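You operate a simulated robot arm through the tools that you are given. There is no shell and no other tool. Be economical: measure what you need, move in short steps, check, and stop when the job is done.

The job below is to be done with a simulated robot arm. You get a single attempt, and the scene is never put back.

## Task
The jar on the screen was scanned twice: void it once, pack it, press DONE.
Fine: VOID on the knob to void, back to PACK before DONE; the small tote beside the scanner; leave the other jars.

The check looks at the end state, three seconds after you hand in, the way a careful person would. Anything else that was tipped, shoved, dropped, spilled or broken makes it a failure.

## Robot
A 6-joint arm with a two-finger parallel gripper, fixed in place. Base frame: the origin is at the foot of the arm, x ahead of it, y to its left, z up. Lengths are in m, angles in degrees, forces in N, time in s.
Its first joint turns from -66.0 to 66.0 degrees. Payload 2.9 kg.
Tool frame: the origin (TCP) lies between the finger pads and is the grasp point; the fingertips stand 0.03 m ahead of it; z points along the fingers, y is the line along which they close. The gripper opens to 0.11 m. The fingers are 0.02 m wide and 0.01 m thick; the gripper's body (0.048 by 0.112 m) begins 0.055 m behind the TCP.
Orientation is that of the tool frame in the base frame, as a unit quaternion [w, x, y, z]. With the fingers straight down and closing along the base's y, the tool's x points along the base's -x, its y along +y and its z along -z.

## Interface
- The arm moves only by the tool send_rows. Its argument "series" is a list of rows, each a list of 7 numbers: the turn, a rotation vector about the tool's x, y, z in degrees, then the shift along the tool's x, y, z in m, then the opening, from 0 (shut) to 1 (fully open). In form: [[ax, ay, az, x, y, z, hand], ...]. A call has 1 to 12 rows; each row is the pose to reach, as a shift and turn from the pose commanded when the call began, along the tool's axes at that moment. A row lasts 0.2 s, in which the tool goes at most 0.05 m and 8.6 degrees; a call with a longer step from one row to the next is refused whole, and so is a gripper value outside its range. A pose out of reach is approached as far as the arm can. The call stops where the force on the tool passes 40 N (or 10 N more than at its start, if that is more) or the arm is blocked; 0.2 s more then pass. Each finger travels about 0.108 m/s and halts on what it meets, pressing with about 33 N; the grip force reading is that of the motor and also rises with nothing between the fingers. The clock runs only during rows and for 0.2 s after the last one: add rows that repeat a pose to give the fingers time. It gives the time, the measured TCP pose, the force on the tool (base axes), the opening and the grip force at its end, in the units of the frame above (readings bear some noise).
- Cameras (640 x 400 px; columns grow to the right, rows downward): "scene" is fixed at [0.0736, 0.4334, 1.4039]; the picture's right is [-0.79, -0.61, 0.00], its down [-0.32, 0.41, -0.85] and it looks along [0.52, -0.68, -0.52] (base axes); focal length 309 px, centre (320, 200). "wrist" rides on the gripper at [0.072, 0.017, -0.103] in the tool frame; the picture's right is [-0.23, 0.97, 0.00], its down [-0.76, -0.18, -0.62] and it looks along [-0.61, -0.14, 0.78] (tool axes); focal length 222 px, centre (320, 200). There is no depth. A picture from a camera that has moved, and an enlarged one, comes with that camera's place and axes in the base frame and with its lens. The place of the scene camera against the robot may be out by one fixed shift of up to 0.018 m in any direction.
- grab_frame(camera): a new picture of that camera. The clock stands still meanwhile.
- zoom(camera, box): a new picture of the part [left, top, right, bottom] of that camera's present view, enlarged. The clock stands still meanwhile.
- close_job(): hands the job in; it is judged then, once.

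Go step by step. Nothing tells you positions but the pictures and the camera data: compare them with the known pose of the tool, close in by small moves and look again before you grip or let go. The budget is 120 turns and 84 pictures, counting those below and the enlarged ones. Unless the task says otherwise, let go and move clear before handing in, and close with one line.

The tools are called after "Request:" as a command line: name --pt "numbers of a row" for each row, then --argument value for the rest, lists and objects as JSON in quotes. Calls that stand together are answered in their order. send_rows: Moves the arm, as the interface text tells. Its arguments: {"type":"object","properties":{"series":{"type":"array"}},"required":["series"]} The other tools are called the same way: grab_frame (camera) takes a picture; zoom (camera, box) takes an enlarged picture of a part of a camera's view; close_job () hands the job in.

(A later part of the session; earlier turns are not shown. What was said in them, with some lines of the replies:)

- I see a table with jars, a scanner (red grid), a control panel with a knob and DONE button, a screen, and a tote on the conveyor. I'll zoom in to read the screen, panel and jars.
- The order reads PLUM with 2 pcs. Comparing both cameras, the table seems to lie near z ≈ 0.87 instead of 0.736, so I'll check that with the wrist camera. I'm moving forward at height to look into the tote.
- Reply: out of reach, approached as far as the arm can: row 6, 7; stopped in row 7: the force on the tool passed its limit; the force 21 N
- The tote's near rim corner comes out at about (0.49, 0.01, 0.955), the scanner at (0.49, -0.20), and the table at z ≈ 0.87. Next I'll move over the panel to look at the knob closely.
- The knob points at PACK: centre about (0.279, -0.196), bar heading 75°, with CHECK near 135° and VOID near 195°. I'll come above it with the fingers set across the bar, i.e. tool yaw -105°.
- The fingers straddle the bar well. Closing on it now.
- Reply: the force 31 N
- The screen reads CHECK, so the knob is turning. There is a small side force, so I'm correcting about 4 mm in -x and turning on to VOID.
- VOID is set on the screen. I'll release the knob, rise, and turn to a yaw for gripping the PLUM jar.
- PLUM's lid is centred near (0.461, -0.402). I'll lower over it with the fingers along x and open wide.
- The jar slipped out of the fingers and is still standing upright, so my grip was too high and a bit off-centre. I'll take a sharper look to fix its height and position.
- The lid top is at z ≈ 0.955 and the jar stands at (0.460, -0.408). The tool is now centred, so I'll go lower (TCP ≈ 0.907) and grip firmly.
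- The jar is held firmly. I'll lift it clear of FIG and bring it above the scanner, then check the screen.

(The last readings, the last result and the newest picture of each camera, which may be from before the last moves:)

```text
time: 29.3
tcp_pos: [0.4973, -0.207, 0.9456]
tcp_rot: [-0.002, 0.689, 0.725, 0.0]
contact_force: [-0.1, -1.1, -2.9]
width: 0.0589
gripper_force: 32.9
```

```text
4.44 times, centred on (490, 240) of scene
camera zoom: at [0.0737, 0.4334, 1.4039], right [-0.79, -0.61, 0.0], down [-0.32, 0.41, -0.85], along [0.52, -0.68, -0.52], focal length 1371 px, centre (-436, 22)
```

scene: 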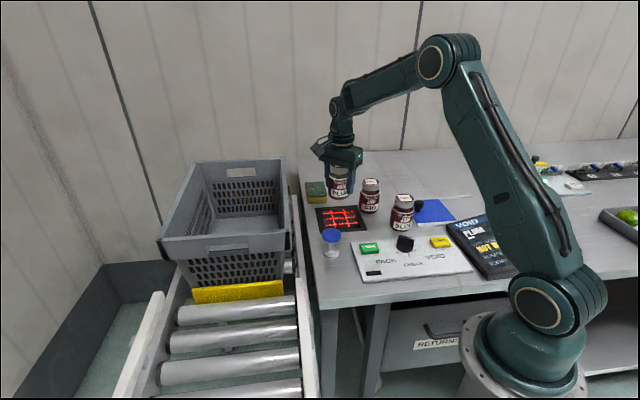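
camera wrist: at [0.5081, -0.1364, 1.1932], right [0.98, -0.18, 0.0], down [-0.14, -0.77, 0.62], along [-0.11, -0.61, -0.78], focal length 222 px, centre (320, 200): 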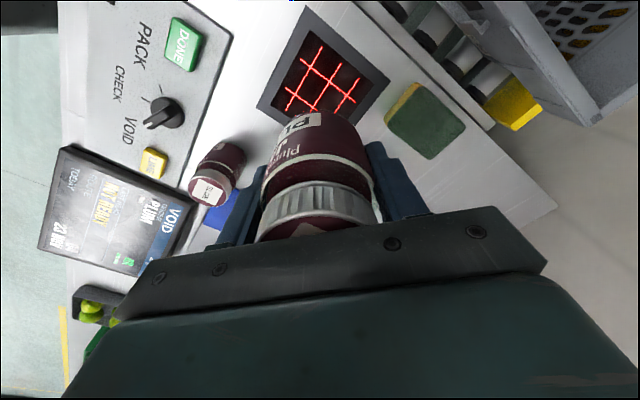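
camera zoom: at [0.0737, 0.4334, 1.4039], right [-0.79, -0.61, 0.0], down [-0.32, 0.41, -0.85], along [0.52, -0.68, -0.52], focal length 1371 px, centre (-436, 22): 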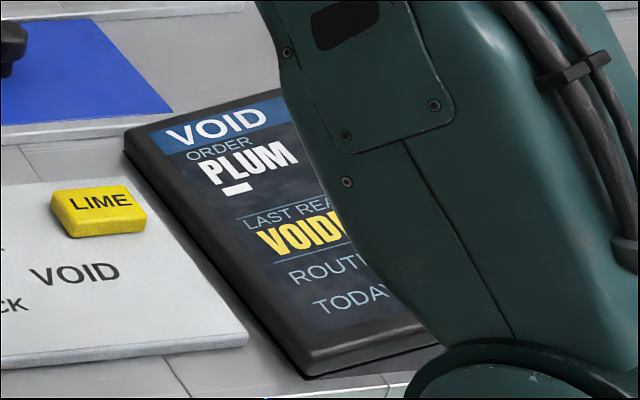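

The screen shows VOIDED, so the void registered. I'll lift straight up away from the scanner and look at the count and the tote.

Request:
send_rows --pt "0 0 0 0 0 -0.045 0" --pt "0 0 0 0 0 -0.09 0" --pt "0 0 0 0 0 -0.135 0" --pt "0 0 0 0 0 -0.17 0" --pt "0 0 0 0 0 -0.17 0"

Request:
grab_frame --camera "wrist"

Request:
zoom --camera "scene" --box '[150, 140, 310, 310]'

```text
time: 30.5
tcp_pos: [0.5011, -0.2048, 1.1155]
tcp_rot: [-0.002, 0.69, 0.724, 0.001]
contact_force: [0.5, -0.2, -3.6]
width: 0.0587
gripper_force: 32.9
```

```text
37 pictures are left
camera wrist: at [0.5141, -0.1323, 1.2185], right [0.98, -0.18, 0.0], down [-0.14, -0.77, 0.62], along [-0.11, -0.61, -0.78], focal length 222 px, centre (320, 200)
```

wrist: 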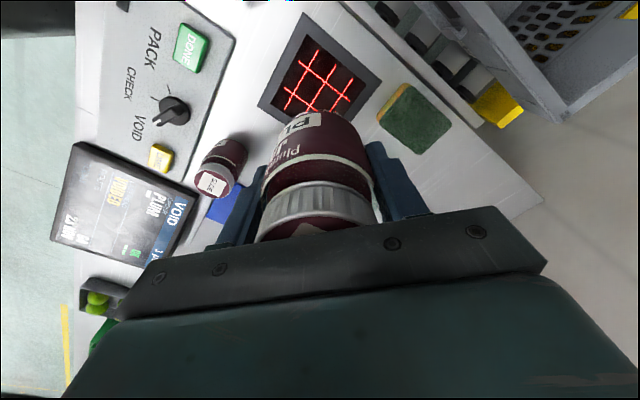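

```text
2.35 times, centred on (230, 225) of scene
camera zoom: at [0.0737, 0.4334, 1.4039], right [-0.79, -0.61, 0.0], down [-0.32, 0.41, -0.85], along [0.52, -0.68, -0.52], focal length 726 px, centre (532, 141)
```

zoom: 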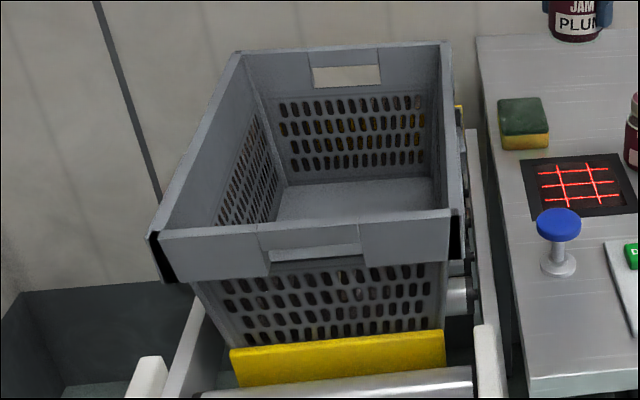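

The count is now 1 pcs. The tote rim is near z ≈ 0.96 with its near-right corner at (0.495, 0.015). I'll carry the jar toward the inside of that end, turning so the camera sits on the inner side.

Request:
send_rows --pt "0 0 0 0.03 0.01 0 0" --pt "0 0 6 0.06 0.025 0 0" --pt "0 0 12 0.09 0.04 0 0" --pt "0 0 18 0.12 0.055 0.005 0" --pt "0 0 24 0.15 0.07 0.01 0" --pt "0 0 30 0.18 0.085 0.02 0" --pt "0 0 36 0.2 0.1 0.03 0" --pt "0 0 42 0.22 0.111 0.04 0" --pt "0 0 48 0.22 0.111 0.04 0" --pt "0 0 48 0.22 0.111 0.04 0"

Request:
grab_frame --camera "wrist"

Request:
grab_frame --camera "scene"

```text
time: 32.7
tcp_pos: [0.5978, 0.02, 1.0773]
tcp_rot: [-0.002, 0.925, 0.38, -0.001]
contact_force: [-0.1, -0.2, -3.9]
width: 0.0592
gripper_force: 32.9
```

```text
35 pictures are left
camera wrist: at [0.6626, 0.058, 1.1792], right [0.52, -0.85, 0.0], down [-0.66, -0.41, 0.62], along [-0.53, -0.32, -0.78], focal length 222 px, centre (320, 200)
```

wrist: 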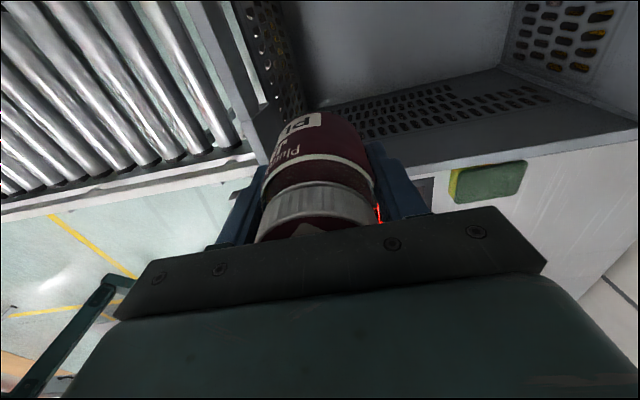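

```text
34 pictures are left
```

scene: 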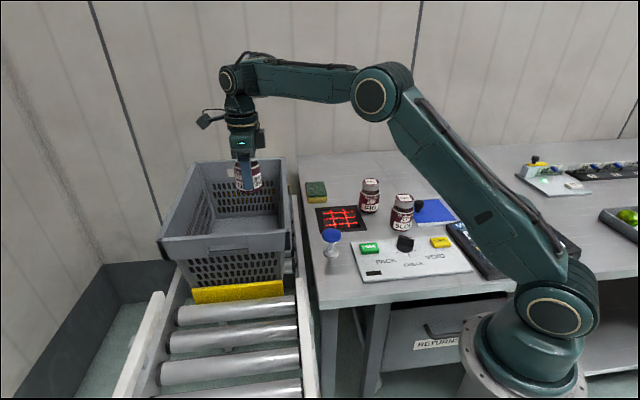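

Request:
send_rows --pt "0 0 0 0.015 0.017 0.01 0" --pt "0 0 0 0.03 0.034 0.02 0" --pt "0 0 0 0.041 0.047 0.027 0" --pt "0 0 0 0.041 0.047 0.027 0"

Request:
grab_frame --camera "wrist"

Request:
zoom --camera "scene" --box '[150, 90, 310, 290]'

```text
time: 33.7
tcp_pos: [0.6545, 0.0153, 1.05]
tcp_rot: [-0.002, 0.924, 0.382, -0.001]
contact_force: [-0.2, -0.1, -3.4]
width: 0.0591
gripper_force: 33.0
out of reach, approached as far as the arm can: row 3, 4
```

```text
33 pictures are left
camera wrist: at [0.718, 0.0545, 1.1519], right [0.52, -0.85, 0.0], down [-0.66, -0.41, 0.62], along [-0.53, -0.32, -0.78], focal length 222 px, centre (320, 200)
```

wrist: 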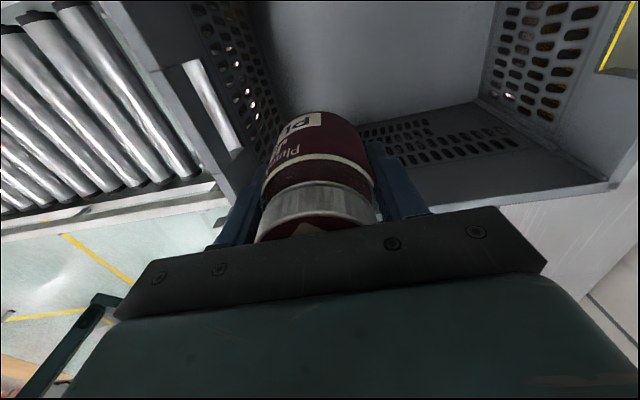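

```text
2.00 times, centred on (230, 190) of scene
camera zoom: at [0.0737, 0.4334, 1.4039], right [-0.79, -0.61, 0.0], down [-0.32, 0.41, -0.85], along [0.52, -0.68, -0.52], focal length 617 px, centre (500, 220)
```

zoom: 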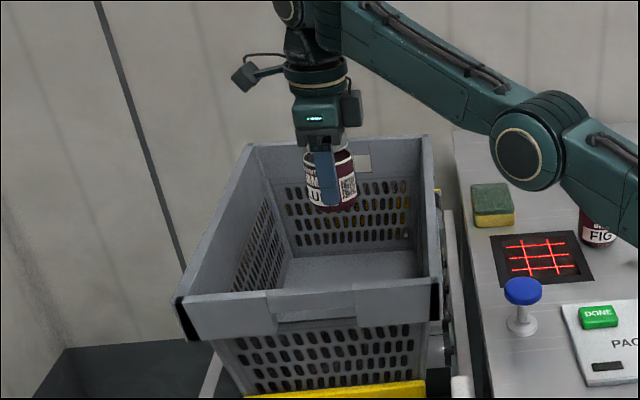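

Request:
send_rows --pt "0 0 0 0 0 0.03 0" --pt "0 0 0 0 0 0.06 0" --pt "0 0 0 0 0 0.09 0" --pt "0 0 0 0 0 0.12 0" --pt "0 0 0 0 0 0.12 0"

Request:
grab_frame --camera "wrist"

Request:
zoom --camera "scene" --box '[150, 90, 310, 290]'

```text
time: 34.9
tcp_pos: [0.6535, 0.0149, 0.9265]
tcp_rot: [-0.001, 0.925, 0.381, 0.0]
contact_force: [0.5, 0.6, -3.2]
width: 0.059
gripper_force: 33.2
```

```text
31 pictures are left
camera wrist: at [0.7178, 0.054, 1.0293], right [0.53, -0.85, 0.0], down [-0.66, -0.41, 0.62], along [-0.53, -0.33, -0.78], focal length 222 px, centre (320, 200)
```

wrist: 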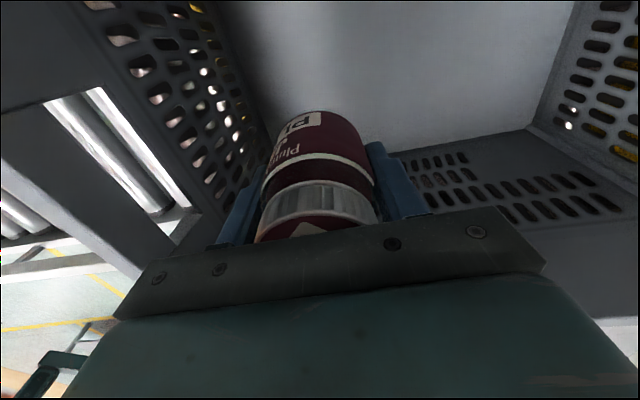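

```text
2.00 times, centred on (230, 190) of scene
camera zoom: at [0.0737, 0.4334, 1.4039], right [-0.79, -0.61, 0.0], down [-0.32, 0.41, -0.85], along [0.52, -0.68, -0.52], focal length 617 px, centre (500, 220)
```

zoom: 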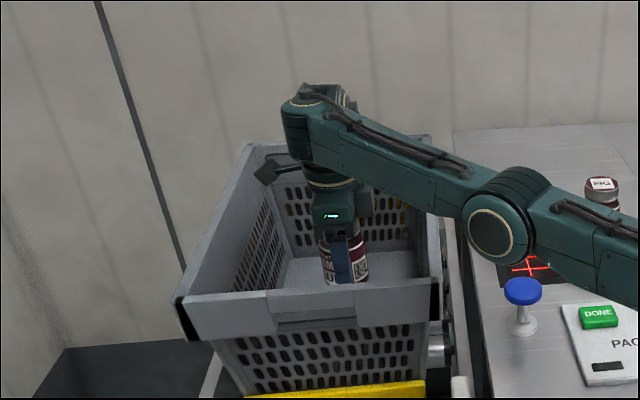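

Request:
grab_frame --camera "scene"

```text
29 pictures are left
```

scene: 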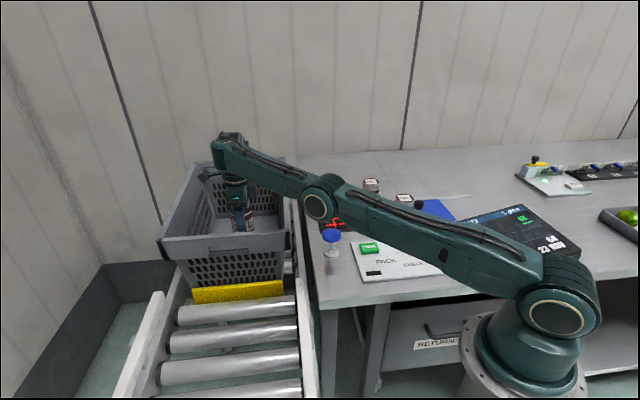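

The arm is nearly straight and its forearm would come close to the tote's near corner. I'll pull back about 2 cm so the elbow rises, then lower partway and check.

Request:
send_rows --pt "0 0 0 -0.006 -0.006 0 0" --pt "0 0 0 -0.012 -0.012 0.01 0" --pt "0 0 0 -0.012 -0.012 0.03 0" --pt "0 0 0 -0.012 -0.012 0.05 0" --pt "0 0 0 -0.012 -0.012 0.05 0"

Request:
grab_frame --camera "wrist"

Request:
zoom --camera "scene" --box '[150, 100, 390, 300]'

```text
time: 36.1
tcp_pos: [0.6377, 0.0146, 0.8771]
tcp_rot: [-0.002, 0.925, 0.381, -0.001]
contact_force: [0.1, 1.0, -3.6]
width: 0.059
gripper_force: 33.3
```

```text
28 pictures are left
camera wrist: at [0.701, 0.0523, 0.9793], right [0.53, -0.85, 0.0], down [-0.66, -0.41, 0.62], along [-0.53, -0.33, -0.78], focal length 222 px, centre (320, 200)
```

wrist: 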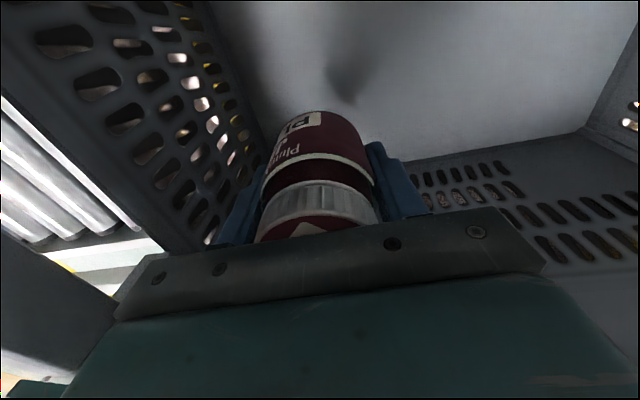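

```text
2.00 times, centred on (270, 200) of scene
camera zoom: at [0.0737, 0.4334, 1.4039], right [-0.79, -0.61, 0.0], down [-0.32, 0.41, -0.85], along [0.52, -0.68, -0.52], focal length 617 px, centre (420, 200)
```

zoom: 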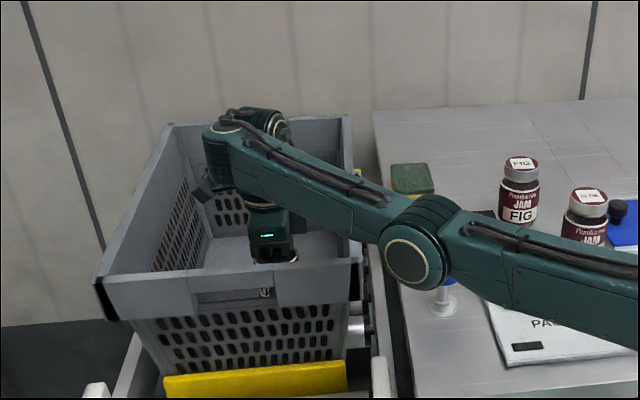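

Request:
send_rows --pt "0 0 0 0.009 0.009 0 0" --pt "0 0 0 0.018 0.018 0 0" --pt "0 0 0 0.018 0.018 0 0"

Request:
zoom --camera "scene" --box '[150, 100, 390, 300]'

```text
time: 36.9
tcp_pos: [0.6642, 0.0152, 0.8768]
tcp_rot: [-0.003, 0.925, 0.381, -0.001]
contact_force: [0.8, 0.1, -3.5]
width: 0.059
gripper_force: 33.1
```

```text
2.00 times, centred on (270, 200) of scene
camera zoom: at [0.0737, 0.4334, 1.4039], right [-0.79, -0.61, 0.0], down [-0.32, 0.41, -0.85], along [0.52, -0.68, -0.52], focal length 617 px, centre (420, 200)
```

zoom: 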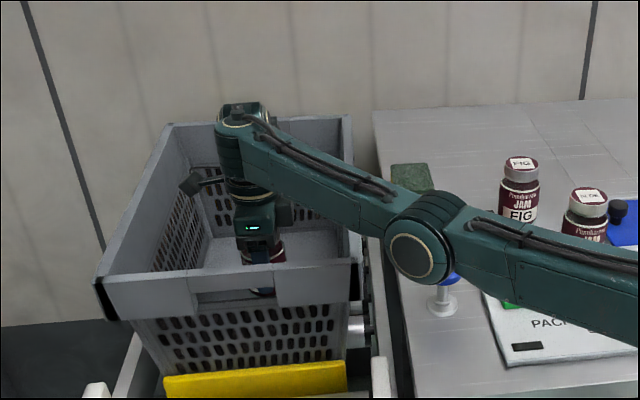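

Reaching out farther raised the forearm, which gives more room over the rim. The tote floor is at about 0.765 and the jar base about 0.806, so I'll lower 3.3 cm gently.

Request:
send_rows --pt "0 0 0 0 0 0.012 0" --pt "0 0 0 0 0 0.024 0" --pt "0 0 0 0 0 0.033 0" --pt "0 0 0 0 0 0.033 0"

Request:
zoom --camera "scene" --box '[150, 100, 390, 300]'

Request:
grab_frame --camera "wrist"

```text
time: 37.9
tcp_pos: [0.668, 0.0152, 0.8532]
tcp_rot: [0.004, 0.924, 0.382, -0.009]
contact_force: [0.2, -0.2, -3.6]
width: 0.0589
gripper_force: 32.7
out of reach, approached as far as the arm can: row 2, 3, 4
```

```text
2.00 times, centred on (270, 200) of scene
camera zoom: at [0.0737, 0.4334, 1.4039], right [-0.79, -0.61, 0.0], down [-0.32, 0.41, -0.85], along [0.52, -0.68, -0.52], focal length 617 px, centre (420, 200)
```

zoom: 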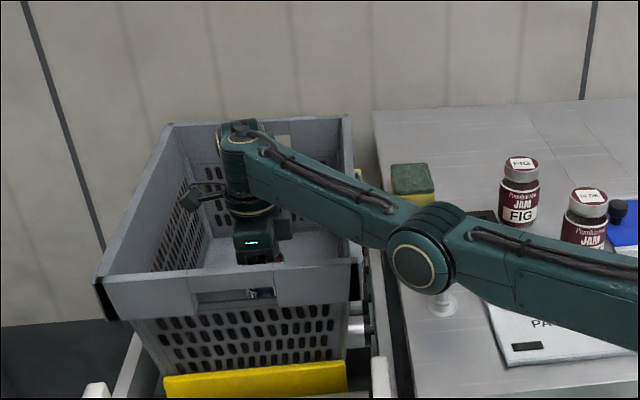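

```text
24 pictures are left
camera wrist: at [0.7319, 0.0549, 0.9552], right [0.53, -0.85, 0.0], down [-0.66, -0.4, 0.64], along [-0.54, -0.34, -0.77], focal length 222 px, centre (320, 200)
```

wrist: 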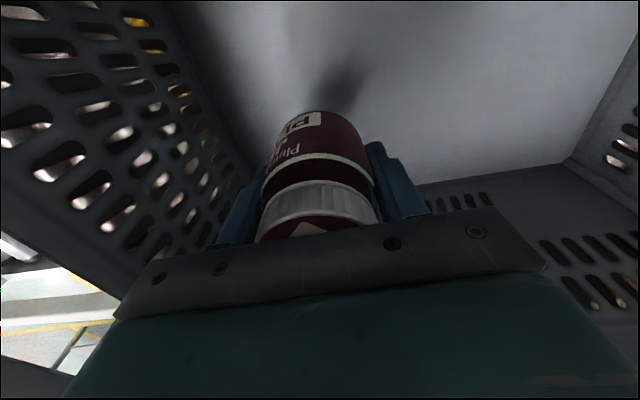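

Request:
send_rows --pt "0 0 0 -0.005 -0.005 0 0" --pt "0 0 0 -0.01 -0.01 0 0" --pt "0 0 0 -0.01 -0.01 0 0"

Request:
zoom --camera "scene" --box '[150, 100, 390, 300]'

```text
time: 38.7
tcp_pos: [0.6551, 0.0149, 0.8639]
tcp_rot: [0.0, 0.925, 0.381, -0.007]
contact_force: [0.1, 0.1, -4.3]
width: 0.0589
gripper_force: 33.4
out of reach, approached as far as the arm can: row 1, 2, 3
```

```text
2.00 times, centred on (270, 200) of scene
camera zoom: at [0.0737, 0.4334, 1.4039], right [-0.79, -0.61, 0.0], down [-0.32, 0.41, -0.85], along [0.52, -0.68, -0.52], focal length 617 px, centre (420, 200)
```

zoom: 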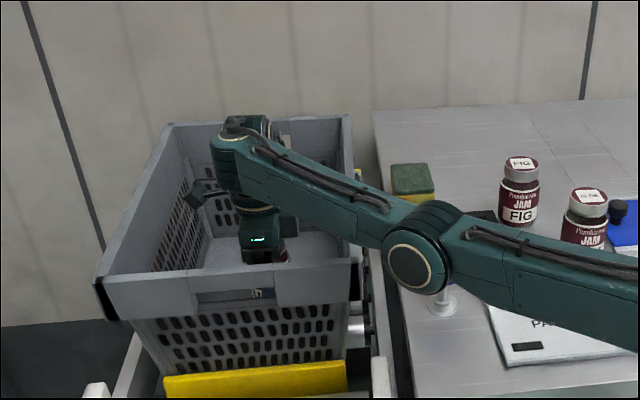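

The arm's lower limit here trades off with reach, so farther out goes lower. I'll move outward a bit more.

Request:
send_rows --pt "0 0 0 0.007 0.007 0 0" --pt "0 0 0 0.014 0.014 0 0" --pt "0 0 0 0.021 0.021 0 0" --pt "0 0 0 0.021 0.021 0 0"

Request:
grab_frame --camera "wrist"

```text
time: 39.7
tcp_pos: [0.6795, 0.0167, 0.8635]
tcp_rot: [-0.001, 0.925, 0.381, -0.002]
contact_force: [-0.1, -0.8, -3.5]
width: 0.059
gripper_force: 33.1
out of reach, approached as far as the arm can: row 3, 4
```

```text
22 pictures are left
camera wrist: at [0.7433, 0.0554, 0.9662], right [0.52, -0.85, 0.0], down [-0.66, -0.41, 0.63], along [-0.53, -0.33, -0.78], focal length 222 px, centre (320, 200)
```

wrist: 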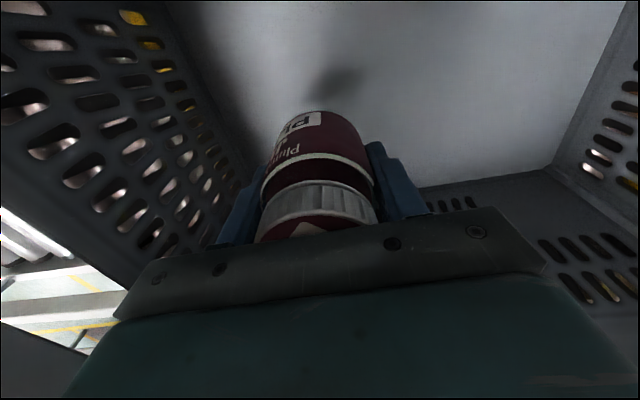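

Request:
send_rows --pt "0 0 0 0 0 0.01 0" --pt "0 0 0 0 0 0.02 0" --pt "0 0 0 0 0 0.025 0" --pt "0 0 0 0 0 0.025 0"

Request:
grab_frame --camera "wrist"

Request:
zoom --camera "scene" --box '[150, 100, 390, 300]'

```text
time: 40.7
tcp_pos: [0.6812, 0.0164, 0.8382]
tcp_rot: [-0.001, 0.925, 0.381, 0.0]
contact_force: [0.3, -0.2, -2.5]
width: 0.0589
gripper_force: 33.3
```

```text
21 pictures are left
camera wrist: at [0.7442, 0.055, 0.9414], right [0.53, -0.85, 0.0], down [-0.66, -0.41, 0.62], along [-0.53, -0.33, -0.78], focal length 222 px, centre (320, 200)
```

wrist: 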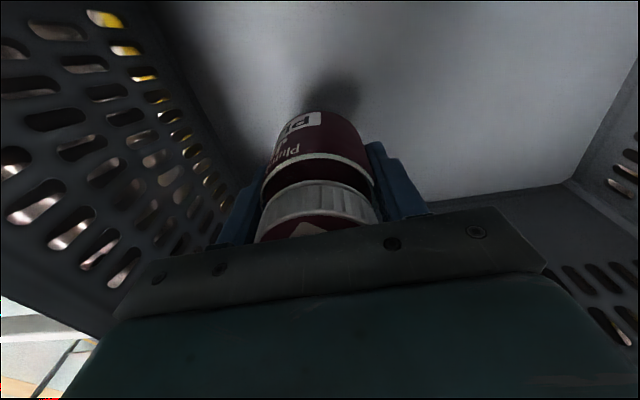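

```text
2.00 times, centred on (270, 200) of scene
camera zoom: at [0.0737, 0.4334, 1.4039], right [-0.79, -0.61, 0.0], down [-0.32, 0.41, -0.85], along [0.52, -0.68, -0.52], focal length 617 px, centre (420, 200)
```

zoom: 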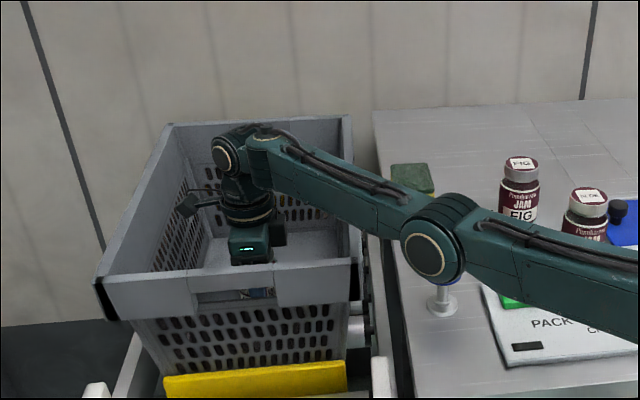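

The jar base is almost on the floor. I'll lower in small steps until the load comes off.

Request:
send_rows --pt "0 0 0 0 0 0.004 0" --pt "0 0 0 0 0 0.008 0" --pt "0 0 0 0 0 0.008 0"

Request:
grab_frame --camera "wrist"

```text
time: 41.5
tcp_pos: [0.6796, 0.0164, 0.831]
tcp_rot: [-0.002, 0.925, 0.381, -0.001]
contact_force: [0.1, 0.6, -3.8]
width: 0.0589
gripper_force: 33.3
```

```text
19 pictures are left
camera wrist: at [0.7433, 0.0551, 0.9335], right [0.53, -0.85, 0.0], down [-0.66, -0.41, 0.62], along [-0.53, -0.33, -0.78], focal length 222 px, centre (320, 200)
```

wrist: 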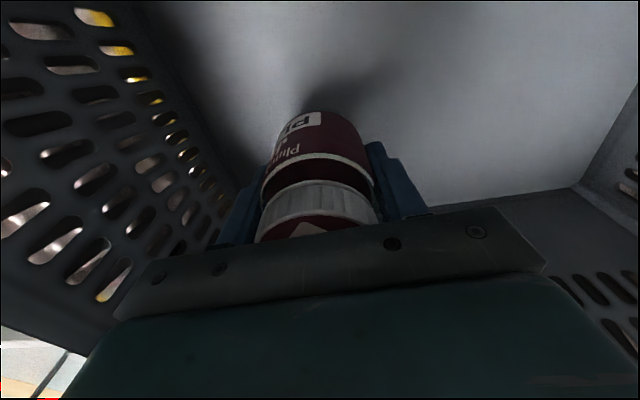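

Request:
send_rows --pt "0 0 0 0 0 0.003 0" --pt "0 0 0 0 0 0.006 0" --pt "0 0 0 0 0 0.009 0" --pt "0 0 0 0 0 0.012 0"

```text
time: 42.5
tcp_pos: [0.6794, 0.0169, 0.8181]
tcp_rot: [-0.002, 0.924, 0.381, -0.001]
contact_force: [-0.3, -0.1, -3.2]
width: 0.059
gripper_force: 33.6
```

Request:
send_rows --pt "0 0 0 0 0 0.003 0" --pt "0 0 0 0 0 0.006 0" --pt "0 0 0 0 0 0.009 0"

Request:
zoom --camera "scene" --box '[150, 100, 390, 300]'

Request:
grab_frame --camera "wrist"

```text
time: 43.3
tcp_pos: [0.6797, 0.0146, 0.81]
tcp_rot: [-0.002, 0.925, 0.381, 0.0]
contact_force: [0.4, 0.3, -3.9]
width: 0.0589
gripper_force: 33.3
```

```text
2.00 times, centred on (270, 200) of scene
camera zoom: at [0.0737, 0.4334, 1.4039], right [-0.79, -0.61, 0.0], down [-0.32, 0.41, -0.85], along [0.52, -0.68, -0.52], focal length 617 px, centre (420, 200)
```

zoom: 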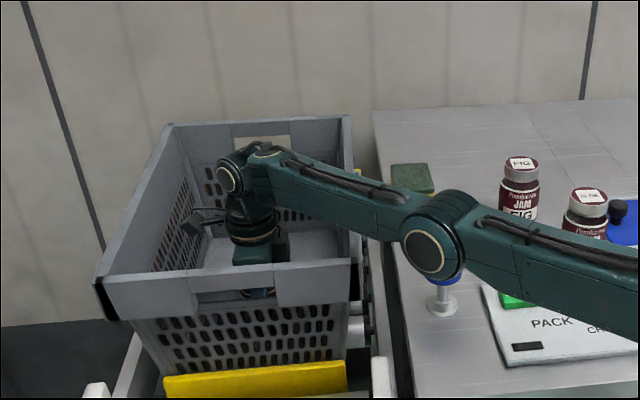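

```text
17 pictures are left
camera wrist: at [0.7434, 0.0544, 0.9119], right [0.52, -0.85, 0.0], down [-0.66, -0.41, 0.62], along [-0.53, -0.33, -0.78], focal length 222 px, centre (320, 200)
```

wrist: 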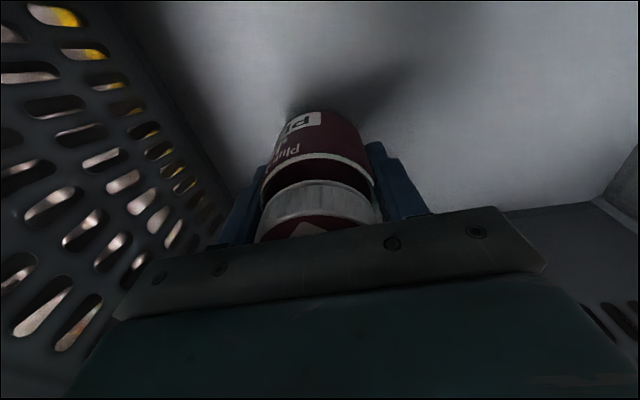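

Request:
send_rows --pt "0 0 0 0 0 0.003 0" --pt "0 0 0 0 0 0.006 0" --pt "0 0 0 0 0 0.009 0" --pt "0 0 0 0 0 0.009 0"

```text
time: 44.3
tcp_pos: [0.6793, 0.0171, 0.7994]
tcp_rot: [-0.002, 0.924, 0.381, 0.001]
contact_force: [0.5, 0.2, -4.3]
width: 0.0589
gripper_force: 32.8
```

Request:
send_rows --pt "0 0 0 0 0 0.003 0" --pt "0 0 0 0 0 0.006 0" --pt "0 0 0 0 0 0.009 0" --pt "0 0 0 0 0 0.009 0"

Request:
zoom --camera "scene" --box '[200, 130, 320, 270]'

```text
time: 45.3
tcp_pos: [0.6798, 0.0176, 0.7952]
tcp_rot: [0.001, 0.925, 0.381, 0.005]
contact_force: [0.3, 0.8, 29.3]
width: 0.059
gripper_force: 33.1
```

```text
2.86 times, centred on (260, 200) of scene
camera zoom: at [0.073, 0.4334, 1.4039], right [-0.79, -0.61, 0.0], down [-0.32, 0.41, -0.85], along [0.52, -0.68, -0.52], focal length 882 px, centre (491, 200)
```

zoom: 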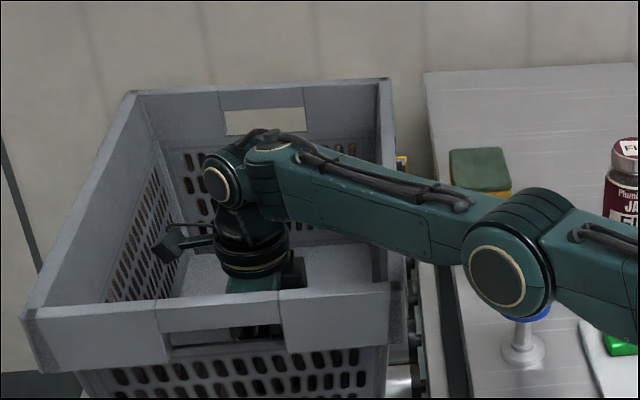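

Contact with the floor is confirmed. I'll ease off, open, and rise straight out.

Request:
send_rows --pt "0 0 0 0 0 -0.003 0" --pt "0 0 0 0 0 -0.003 0.55" --pt "0 0 0 0 0 -0.003 0.75" --pt "0 0 0 0 0 -0.003 0.9" --pt "0 0 0 0 0 -0.003 0.9"

Request:
grab_frame --camera "wrist"

```text
time: 46.5
tcp_pos: [0.6779, 0.0177, 0.7937]
tcp_rot: [-0.001, 0.924, 0.381, 0.0]
contact_force: [-0.6, -1.7, 5.7]
width: 0.099
gripper_force: 0.1
```

```text
15 pictures are left
camera wrist: at [0.7416, 0.0559, 0.8956], right [0.53, -0.85, 0.0], down [-0.66, -0.41, 0.62], along [-0.53, -0.33, -0.78], focal length 222 px, centre (320, 200)
```

wrist: 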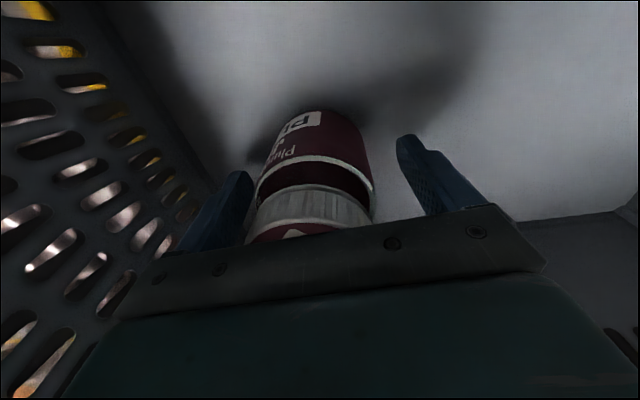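

Request:
send_rows --pt "0 0 0 0 0 -0.01 0.9" --pt "0 0 0 0 0 -0.03 0.9" --pt "0 0 0 0 0 -0.05 0.9" --pt "0 0 0 0 0 -0.07 0.9" --pt "0 0 0 0 0 -0.07 0.9"

Request:
grab_frame --camera "wrist"

```text
time: 47.7
tcp_pos: [0.6802, 0.0174, 0.8631]
tcp_rot: [-0.002, 0.925, 0.381, -0.001]
contact_force: [-0.7, 0.0, 0.2]
width: 0.0989
gripper_force: 0.0
```

```text
14 pictures are left
camera wrist: at [0.7441, 0.0559, 0.9664], right [0.53, -0.85, 0.0], down [-0.66, -0.41, 0.62], along [-0.53, -0.33, -0.78], focal length 222 px, centre (320, 200)
```

wrist: 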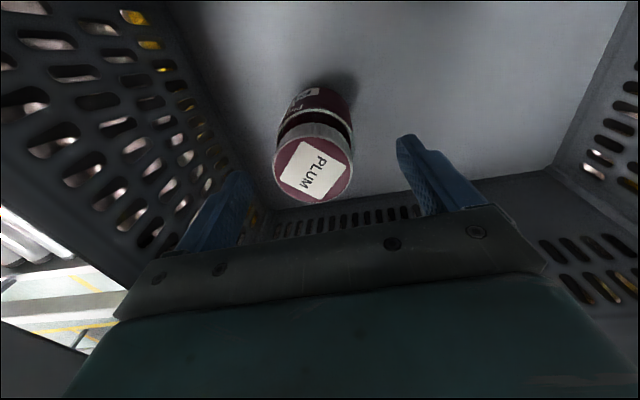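

The PLUM jar stands upright in the tote. I'll retrace the way out, going up and back.

Request:
send_rows --pt "0 0 0 0 0 -0.03 0.9" --pt "0 0 0 -0.008 -0.008 -0.05 0.9" --pt "0 0 0 -0.018 -0.018 -0.08 0.8" --pt "0 0 0 -0.019 -0.019 -0.11 0.7" --pt "0 0 0 -0.02 -0.02 -0.14 0.6" --pt "0 0 0 -0.022 -0.022 -0.165 0.5" --pt "0 0 0 -0.025 -0.025 -0.19 0.4" --pt "0 0 0 -0.045 -0.045 -0.21 0.4" --pt "0 0 0 -0.06 -0.06 -0.22 0.4" --pt "0 0 0 -0.06 -0.06 -0.22 0.4"

Request:
grab_frame --camera "scene"

```text
time: 49.9
tcp_pos: [0.5956, 0.0149, 1.0852]
tcp_rot: [-0.002, 0.925, 0.381, 0.0]
contact_force: [-0.4, -0.4, 0.2]
width: 0.0439
gripper_force: 0.0
```

```text
13 pictures are left
```

scene: 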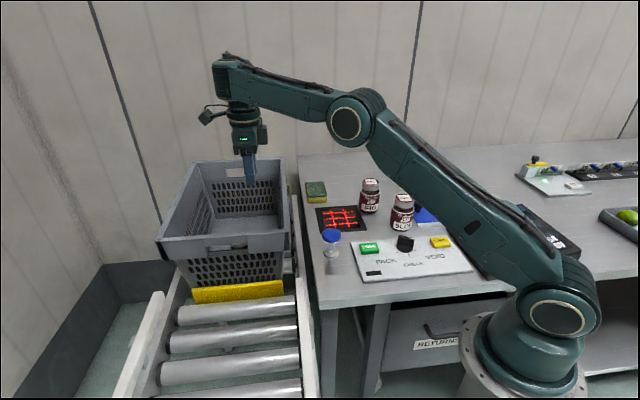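

Request:
send_rows --pt "0 0 -8.5 -0.034 -0.007 -0.01 0.4" --pt "0 0 -17 -0.068 -0.014 -0.02 0.4" --pt "0 0 -25.5 -0.102 -0.02 -0.02 0.4" --pt "0 0 -34 -0.136 -0.027 -0.02 0.4" --pt "0 0 -42.5 -0.17 -0.034 -0.02 0.4" --pt "0 0 -51 -0.204 -0.041 -0.02 0.4" --pt "0 0 -59.5 -0.238 -0.048 -0.02 0.4" --pt "0 0 -68 -0.272 -0.055 -0.02 0.4" --pt "0 0 -76.5 -0.306 -0.061 -0.01 0.4" --pt "0 0 -85 -0.34 -0.068 0 0.4" --pt "0 0 -93.5 -0.36 -0.072 0.01 0.4" --pt "0 0 -102 -0.374 -0.075 0.02 0.4"

```text
time: 52.5
tcp_pos: [0.2919, -0.2786, 1.2199]
tcp_rot: [-0.006, 0.275, 0.961, 0.029]
contact_force: [0.2, 0.1, -0.2]
width: 0.0438
gripper_force: 0.0
out of reach, approached as far as the arm can: row 2, 3, 4, 5, 6, 7, 8, 9, 10, 11, 12
```

Request:
grab_frame --camera "scene"

```text
12 pictures are left
```

scene: 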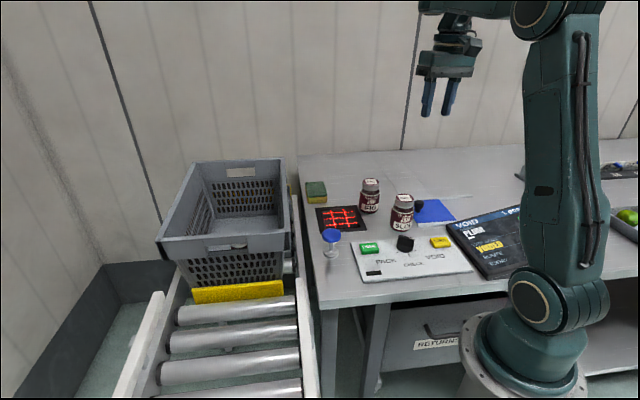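

Request:
send_rows --pt "0.6 0 -6.6 0.008 0.008 0.02 0.4" --pt "1.1 -0.1 -13.2 0.016 0.016 0.045 0.4" --pt "1.6 -0.1 -19.8 0.024 0.024 0.08 0.4" --pt "2.1 -0.2 -26.4 0.032 0.032 0.115 0.4" --pt "2.6 -0.2 -33 0.04 0.04 0.15 0.4" --pt "3.1 -0.3 -39.5 0.046 0.047 0.19 0.4" --pt "3.5 -0.3 -46 0.05 0.052 0.2244 0.4" --pt "3.5 -0.3 -46 0.05 0.052 0.2244 0.4"

```text
time: 54.3
tcp_pos: [0.2754, -0.1964, 1.0058]
tcp_rot: [0.0, -0.124, 0.992, 0.0]
contact_force: [0.6, -0.6, 0.1]
width: 0.0438
gripper_force: 0.0
out of reach, approached as far as the arm can: row 1, 2, 3
```

Request:
send_rows --pt "0 0 0 -0.0026 0.0006 0.03 0.4" --pt "0 0 0 -0.0026 0.0006 0.055 0.4" --pt "0 0 0 -0.0026 0.0006 0.075 0.4" --pt "0 0 0 -0.0026 0.0006 0.088 0.4" --pt "0 0 0 -0.0026 0.0006 0.088 0.4"

Request:
zoom --camera "wrist" --box '[220, 80, 460, 240]'

```text
time: 55.5
tcp_pos: [0.2778, -0.1943, 0.9177]
tcp_rot: [-0.001, -0.122, 0.992, 0.0]
contact_force: [-1.0, -0.9, -0.1]
width: 0.0438
gripper_force: 0.2
```

```text
2.50 times, centred on (340, 160) of wrist
camera zoom: at [0.2025, -0.1957, 1.0206], right [-0.02, 1.0, 0.0], down [0.78, 0.01, 0.62], along [0.62, 0.01, -0.78], focal length 555 px, centre (270, 300)
```

zoom: 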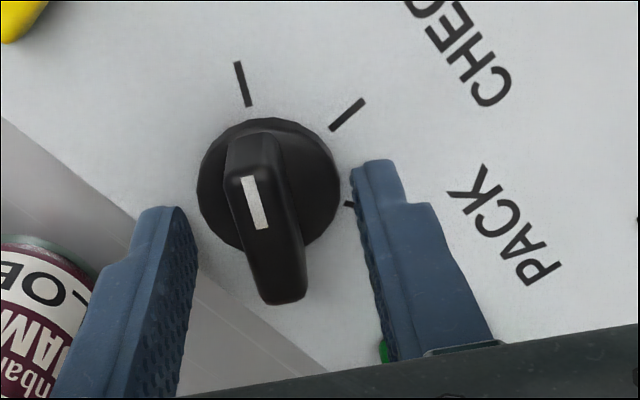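

Aligned over the knob at VOID. I'll close on it and turn back the first half.

Request:
send_rows --pt "0 0 0 0 0 0 0.25" --pt "0 0 0 0 0 0 0.08" --pt "0 0 0 0 0 0 0.08" --pt "0 0 0 0 0 0 0.08" --pt "0 0 8.5 0 0 0 0.08" --pt "0 0 17 0 0 0 0.08" --pt "0 0 25.5 0 0 0 0.08" --pt "0 0 34 0 0 0 0.08" --pt "0 0 42.5 0 0 0 0.08" --pt "0 0 51 0 0 0 0.08" --pt "0 0 59.5 0 0 0 0.08"

```text
time: 57.9
tcp_pos: [0.2776, -0.1924, 0.9187]
tcp_rot: [0.003, 0.386, 0.922, 0.001]
contact_force: [11.8, 5.9, 21.2]
width: 0.0139
gripper_force: 44.7
```

Request:
send_rows --pt "0 0 0 0 0.0015 -0.001 0.08" --pt "0 0 8.5 0 0.0015 -0.001 0.08" --pt "0 0 17 0 0.0015 -0.001 0.08" --pt "0 0 25.5 0 0.0015 -0.001 0.08" --pt "0 0 34 0 0.0015 -0.001 0.08" --pt "0 0 42.5 0 0.0015 -0.001 0.08" --pt "0 0 51 0 0.0015 -0.001 0.08" --pt "0 0 60 0 0.0015 -0.001 0.08" --pt "0 0 60 0 0.0015 -0.001 0.08"

Request:
zoom --camera "scene" --box '[350, 190, 540, 290]'

```text
refused: row 8 steps farther than a row can; nothing moved
```

```text
3.37 times, centred on (445, 240) of scene
camera zoom: at [0.0737, 0.4337, 1.4038], right [-0.79, -0.61, 0.0], down [-0.32, 0.41, -0.85], along [0.52, -0.68, -0.52], focal length 1039 px, centre (-101, 65)
```

zoom: 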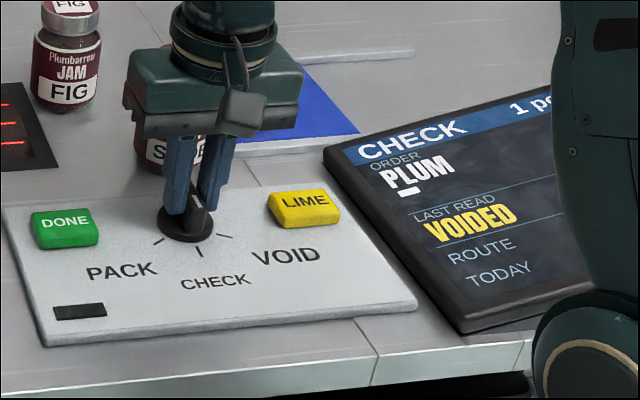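

The knob is at CHECK; that last call was refused for one oversized step, so I'll resend it with smaller ones.

Request:
send_rows --pt "0 0 0 0 0.0015 -0.001 0.08" --pt "0 0 8.5 0 0.0015 -0.001 0.08" --pt "0 0 17 0 0.0015 -0.001 0.08" --pt "0 0 25.5 0 0.0015 -0.001 0.08" --pt "0 0 34 0 0.0015 -0.001 0.08" --pt "0 0 42.5 0 0.0015 -0.001 0.08" --pt "0 0 51 0 0.0015 -0.001 0.08" --pt "0 0 59.5 0 0.0015 -0.001 0.08" --pt "0 0 59.5 0 0.0015 -0.001 0.08"

Request:
zoom --camera "scene" --box '[350, 190, 540, 290]'

```text
time: 59.7
tcp_pos: [0.2801, -0.1925, 0.918]
tcp_rot: [0.003, 0.78, 0.625, 0.003]
contact_force: [6.2, 0.2, -6.7]
width: 0.0136
gripper_force: 44.7
stopped in row 8: the force on the tool passed its limit (the readings are from after the stop); the commanded pose is now the measured one
```

```text
3.37 times, centred on (445, 240) of scene
camera zoom: at [0.0739, 0.4334, 1.4039], right [-0.79, -0.61, 0.0], down [-0.32, 0.41, -0.85], along [0.52, -0.68, -0.52], focal length 1039 px, centre (-101, 65)
```

zoom: 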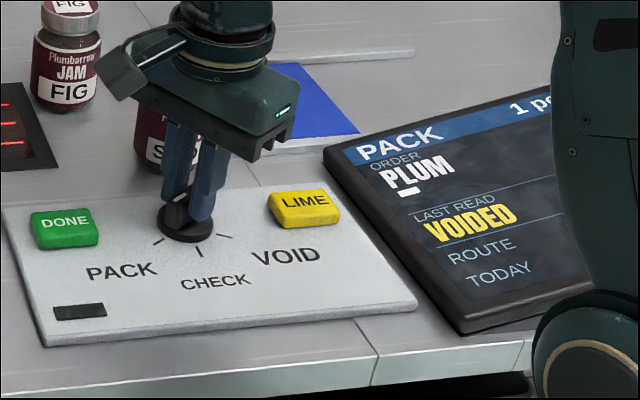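

PACK is back and the count reads 1. I'll release the knob, rise, and come above DONE at about (0.345, -0.129) with closed fingers.

Request:
send_rows --pt "0 0 1.5 0 0 0 0.08" --pt "0 0 1.5 0 0 0 0.25" --pt "0 0 1.5 0 0 0 0.35" --pt "0 0 1.5 0 0 -0.03 0.35" --pt "0 0 1.5 0 0 -0.06 0.35" --pt "0 0 1.5 0.025 0.015 -0.06 0.2" --pt "0 0 1.5 0.05 0.03 -0.06 0" --pt "0 0 1.5 0.076 0.05 -0.06 0" --pt "0 0 1.5 0.076 0.05 -0.04 0" --pt "0 0 1.5 0.076 0.05 -0.015 0" --pt "0 0 1.5 0.076 0.05 -0.015 0"

Request:
zoom --camera "scene" --box '[340, 190, 440, 290]'

Request:
zoom --camera "wrist" --box '[220, 40, 460, 240]'

```text
time: 62.1
tcp_pos: [0.3437, -0.1309, 0.936]
tcp_rot: [0.004, 0.789, 0.615, 0.003]
contact_force: [0.0, -0.4, 0.3]
width: 0.0
gripper_force: 33.0
```

```text
4.00 times, centred on (390, 240) of scene
camera zoom: at [0.0736, 0.4334, 1.4039], right [-0.79, -0.61, 0.0], down [-0.32, 0.41, -0.85], along [0.52, -0.68, -0.52], focal length 1234 px, centre (40, 40)
```

zoom: 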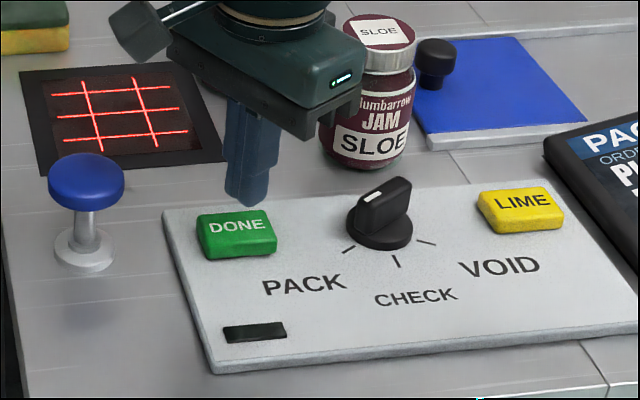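

```text
2.00 times, centred on (340, 140) of wrist
camera zoom: at [0.3771, -0.0642, 1.0386], right [0.89, -0.46, 0.01], down [-0.36, -0.7, 0.62], along [-0.28, -0.55, -0.78], focal length 444 px, centre (280, 320)
```

zoom: 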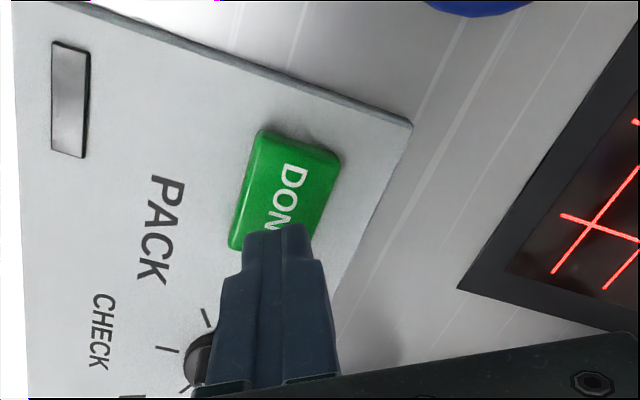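

The tip is about 6 mm off the button's centre. I'll correct that and press down gently.

Request:
send_rows --pt "0 0 0 0.006 0.003 0 0" --pt "0 0 0 0.006 0.003 0.015 0" --pt "0 0 0 0.006 0.003 0.021 0" --pt "0 0 0 0.006 0.003 0.025 0" --pt "0 0 0 0.006 0.003 0.028 0" --pt "0 0 0 0.006 0.003 0.031 0" --pt "0 0 0 0.006 0.003 0.034 0"

Request:
zoom --camera "scene" --box '[350, 190, 540, 290]'

```text
time: 63.6
tcp_pos: [0.3505, -0.1241, 0.9048]
tcp_rot: [0.007, 0.789, 0.615, 0.006]
contact_force: [-8.2, 1.6, 28.6]
width: 0.0
gripper_force: 32.6
stopped in row 7: the force on the tool passed its limit (the readings are from after the stop); the commanded pose is now the measured one
```

```text
3.37 times, centred on (445, 240) of scene
camera zoom: at [0.0729, 0.4337, 1.4038], right [-0.79, -0.61, 0.0], down [-0.32, 0.41, -0.86], along [0.52, -0.68, -0.52], focal length 1039 px, centre (-101, 65)
```

zoom: 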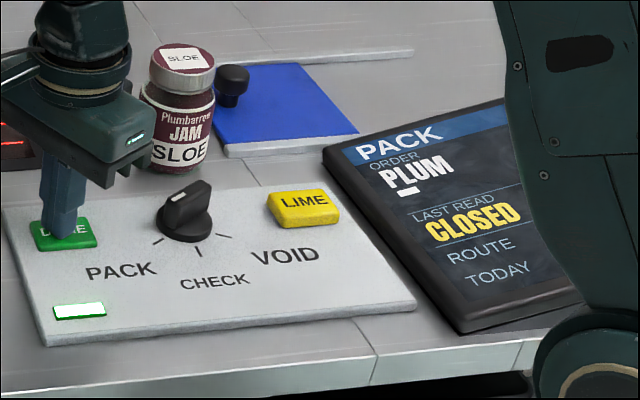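

The screen now reads CLOSED and the indicator lamp is lit. I'll lift clear and take one last look.

Request:
send_rows --pt "0 0 0 0 0 -0.03 0" --pt "0 0 0 0 0 -0.07 0" --pt "0 0 0 0 0 -0.11 0" --pt "0 0 0 0 0 -0.15 0.1" --pt "0 0 0 0 0 -0.18 0.3" --pt "0 0 0 0 0 -0.18 0.3"

Request:
grab_frame --camera "scene"

```text
time: 65.0
tcp_pos: [0.3495, -0.1242, 1.0845]
tcp_rot: [0.005, 0.789, 0.615, 0.004]
contact_force: [0.1, 0.7, -1.0]
width: 0.0329
gripper_force: 0.0
```

```text
5 pictures are left
```

scene: 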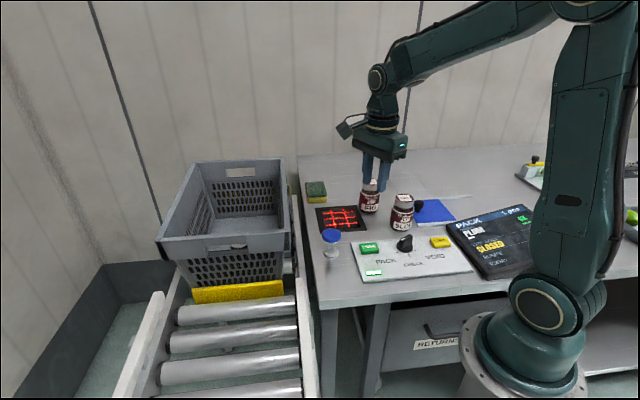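

Everything is in place: the order shows CLOSED, the knob is on PACK, FIG and SLOE stand where they were, and the arm is clear. I'm handing in.

Request:
close_job

```text
The job is handed in.
```

The PLUM jar was voided once (the count went from 2 to 1) and stands upright in the tote beside the scanner, the knob is back on PACK, DONE was pressed and the screen shows CLOSED; on the first try the jar slipped from the gripper but stayed standing.
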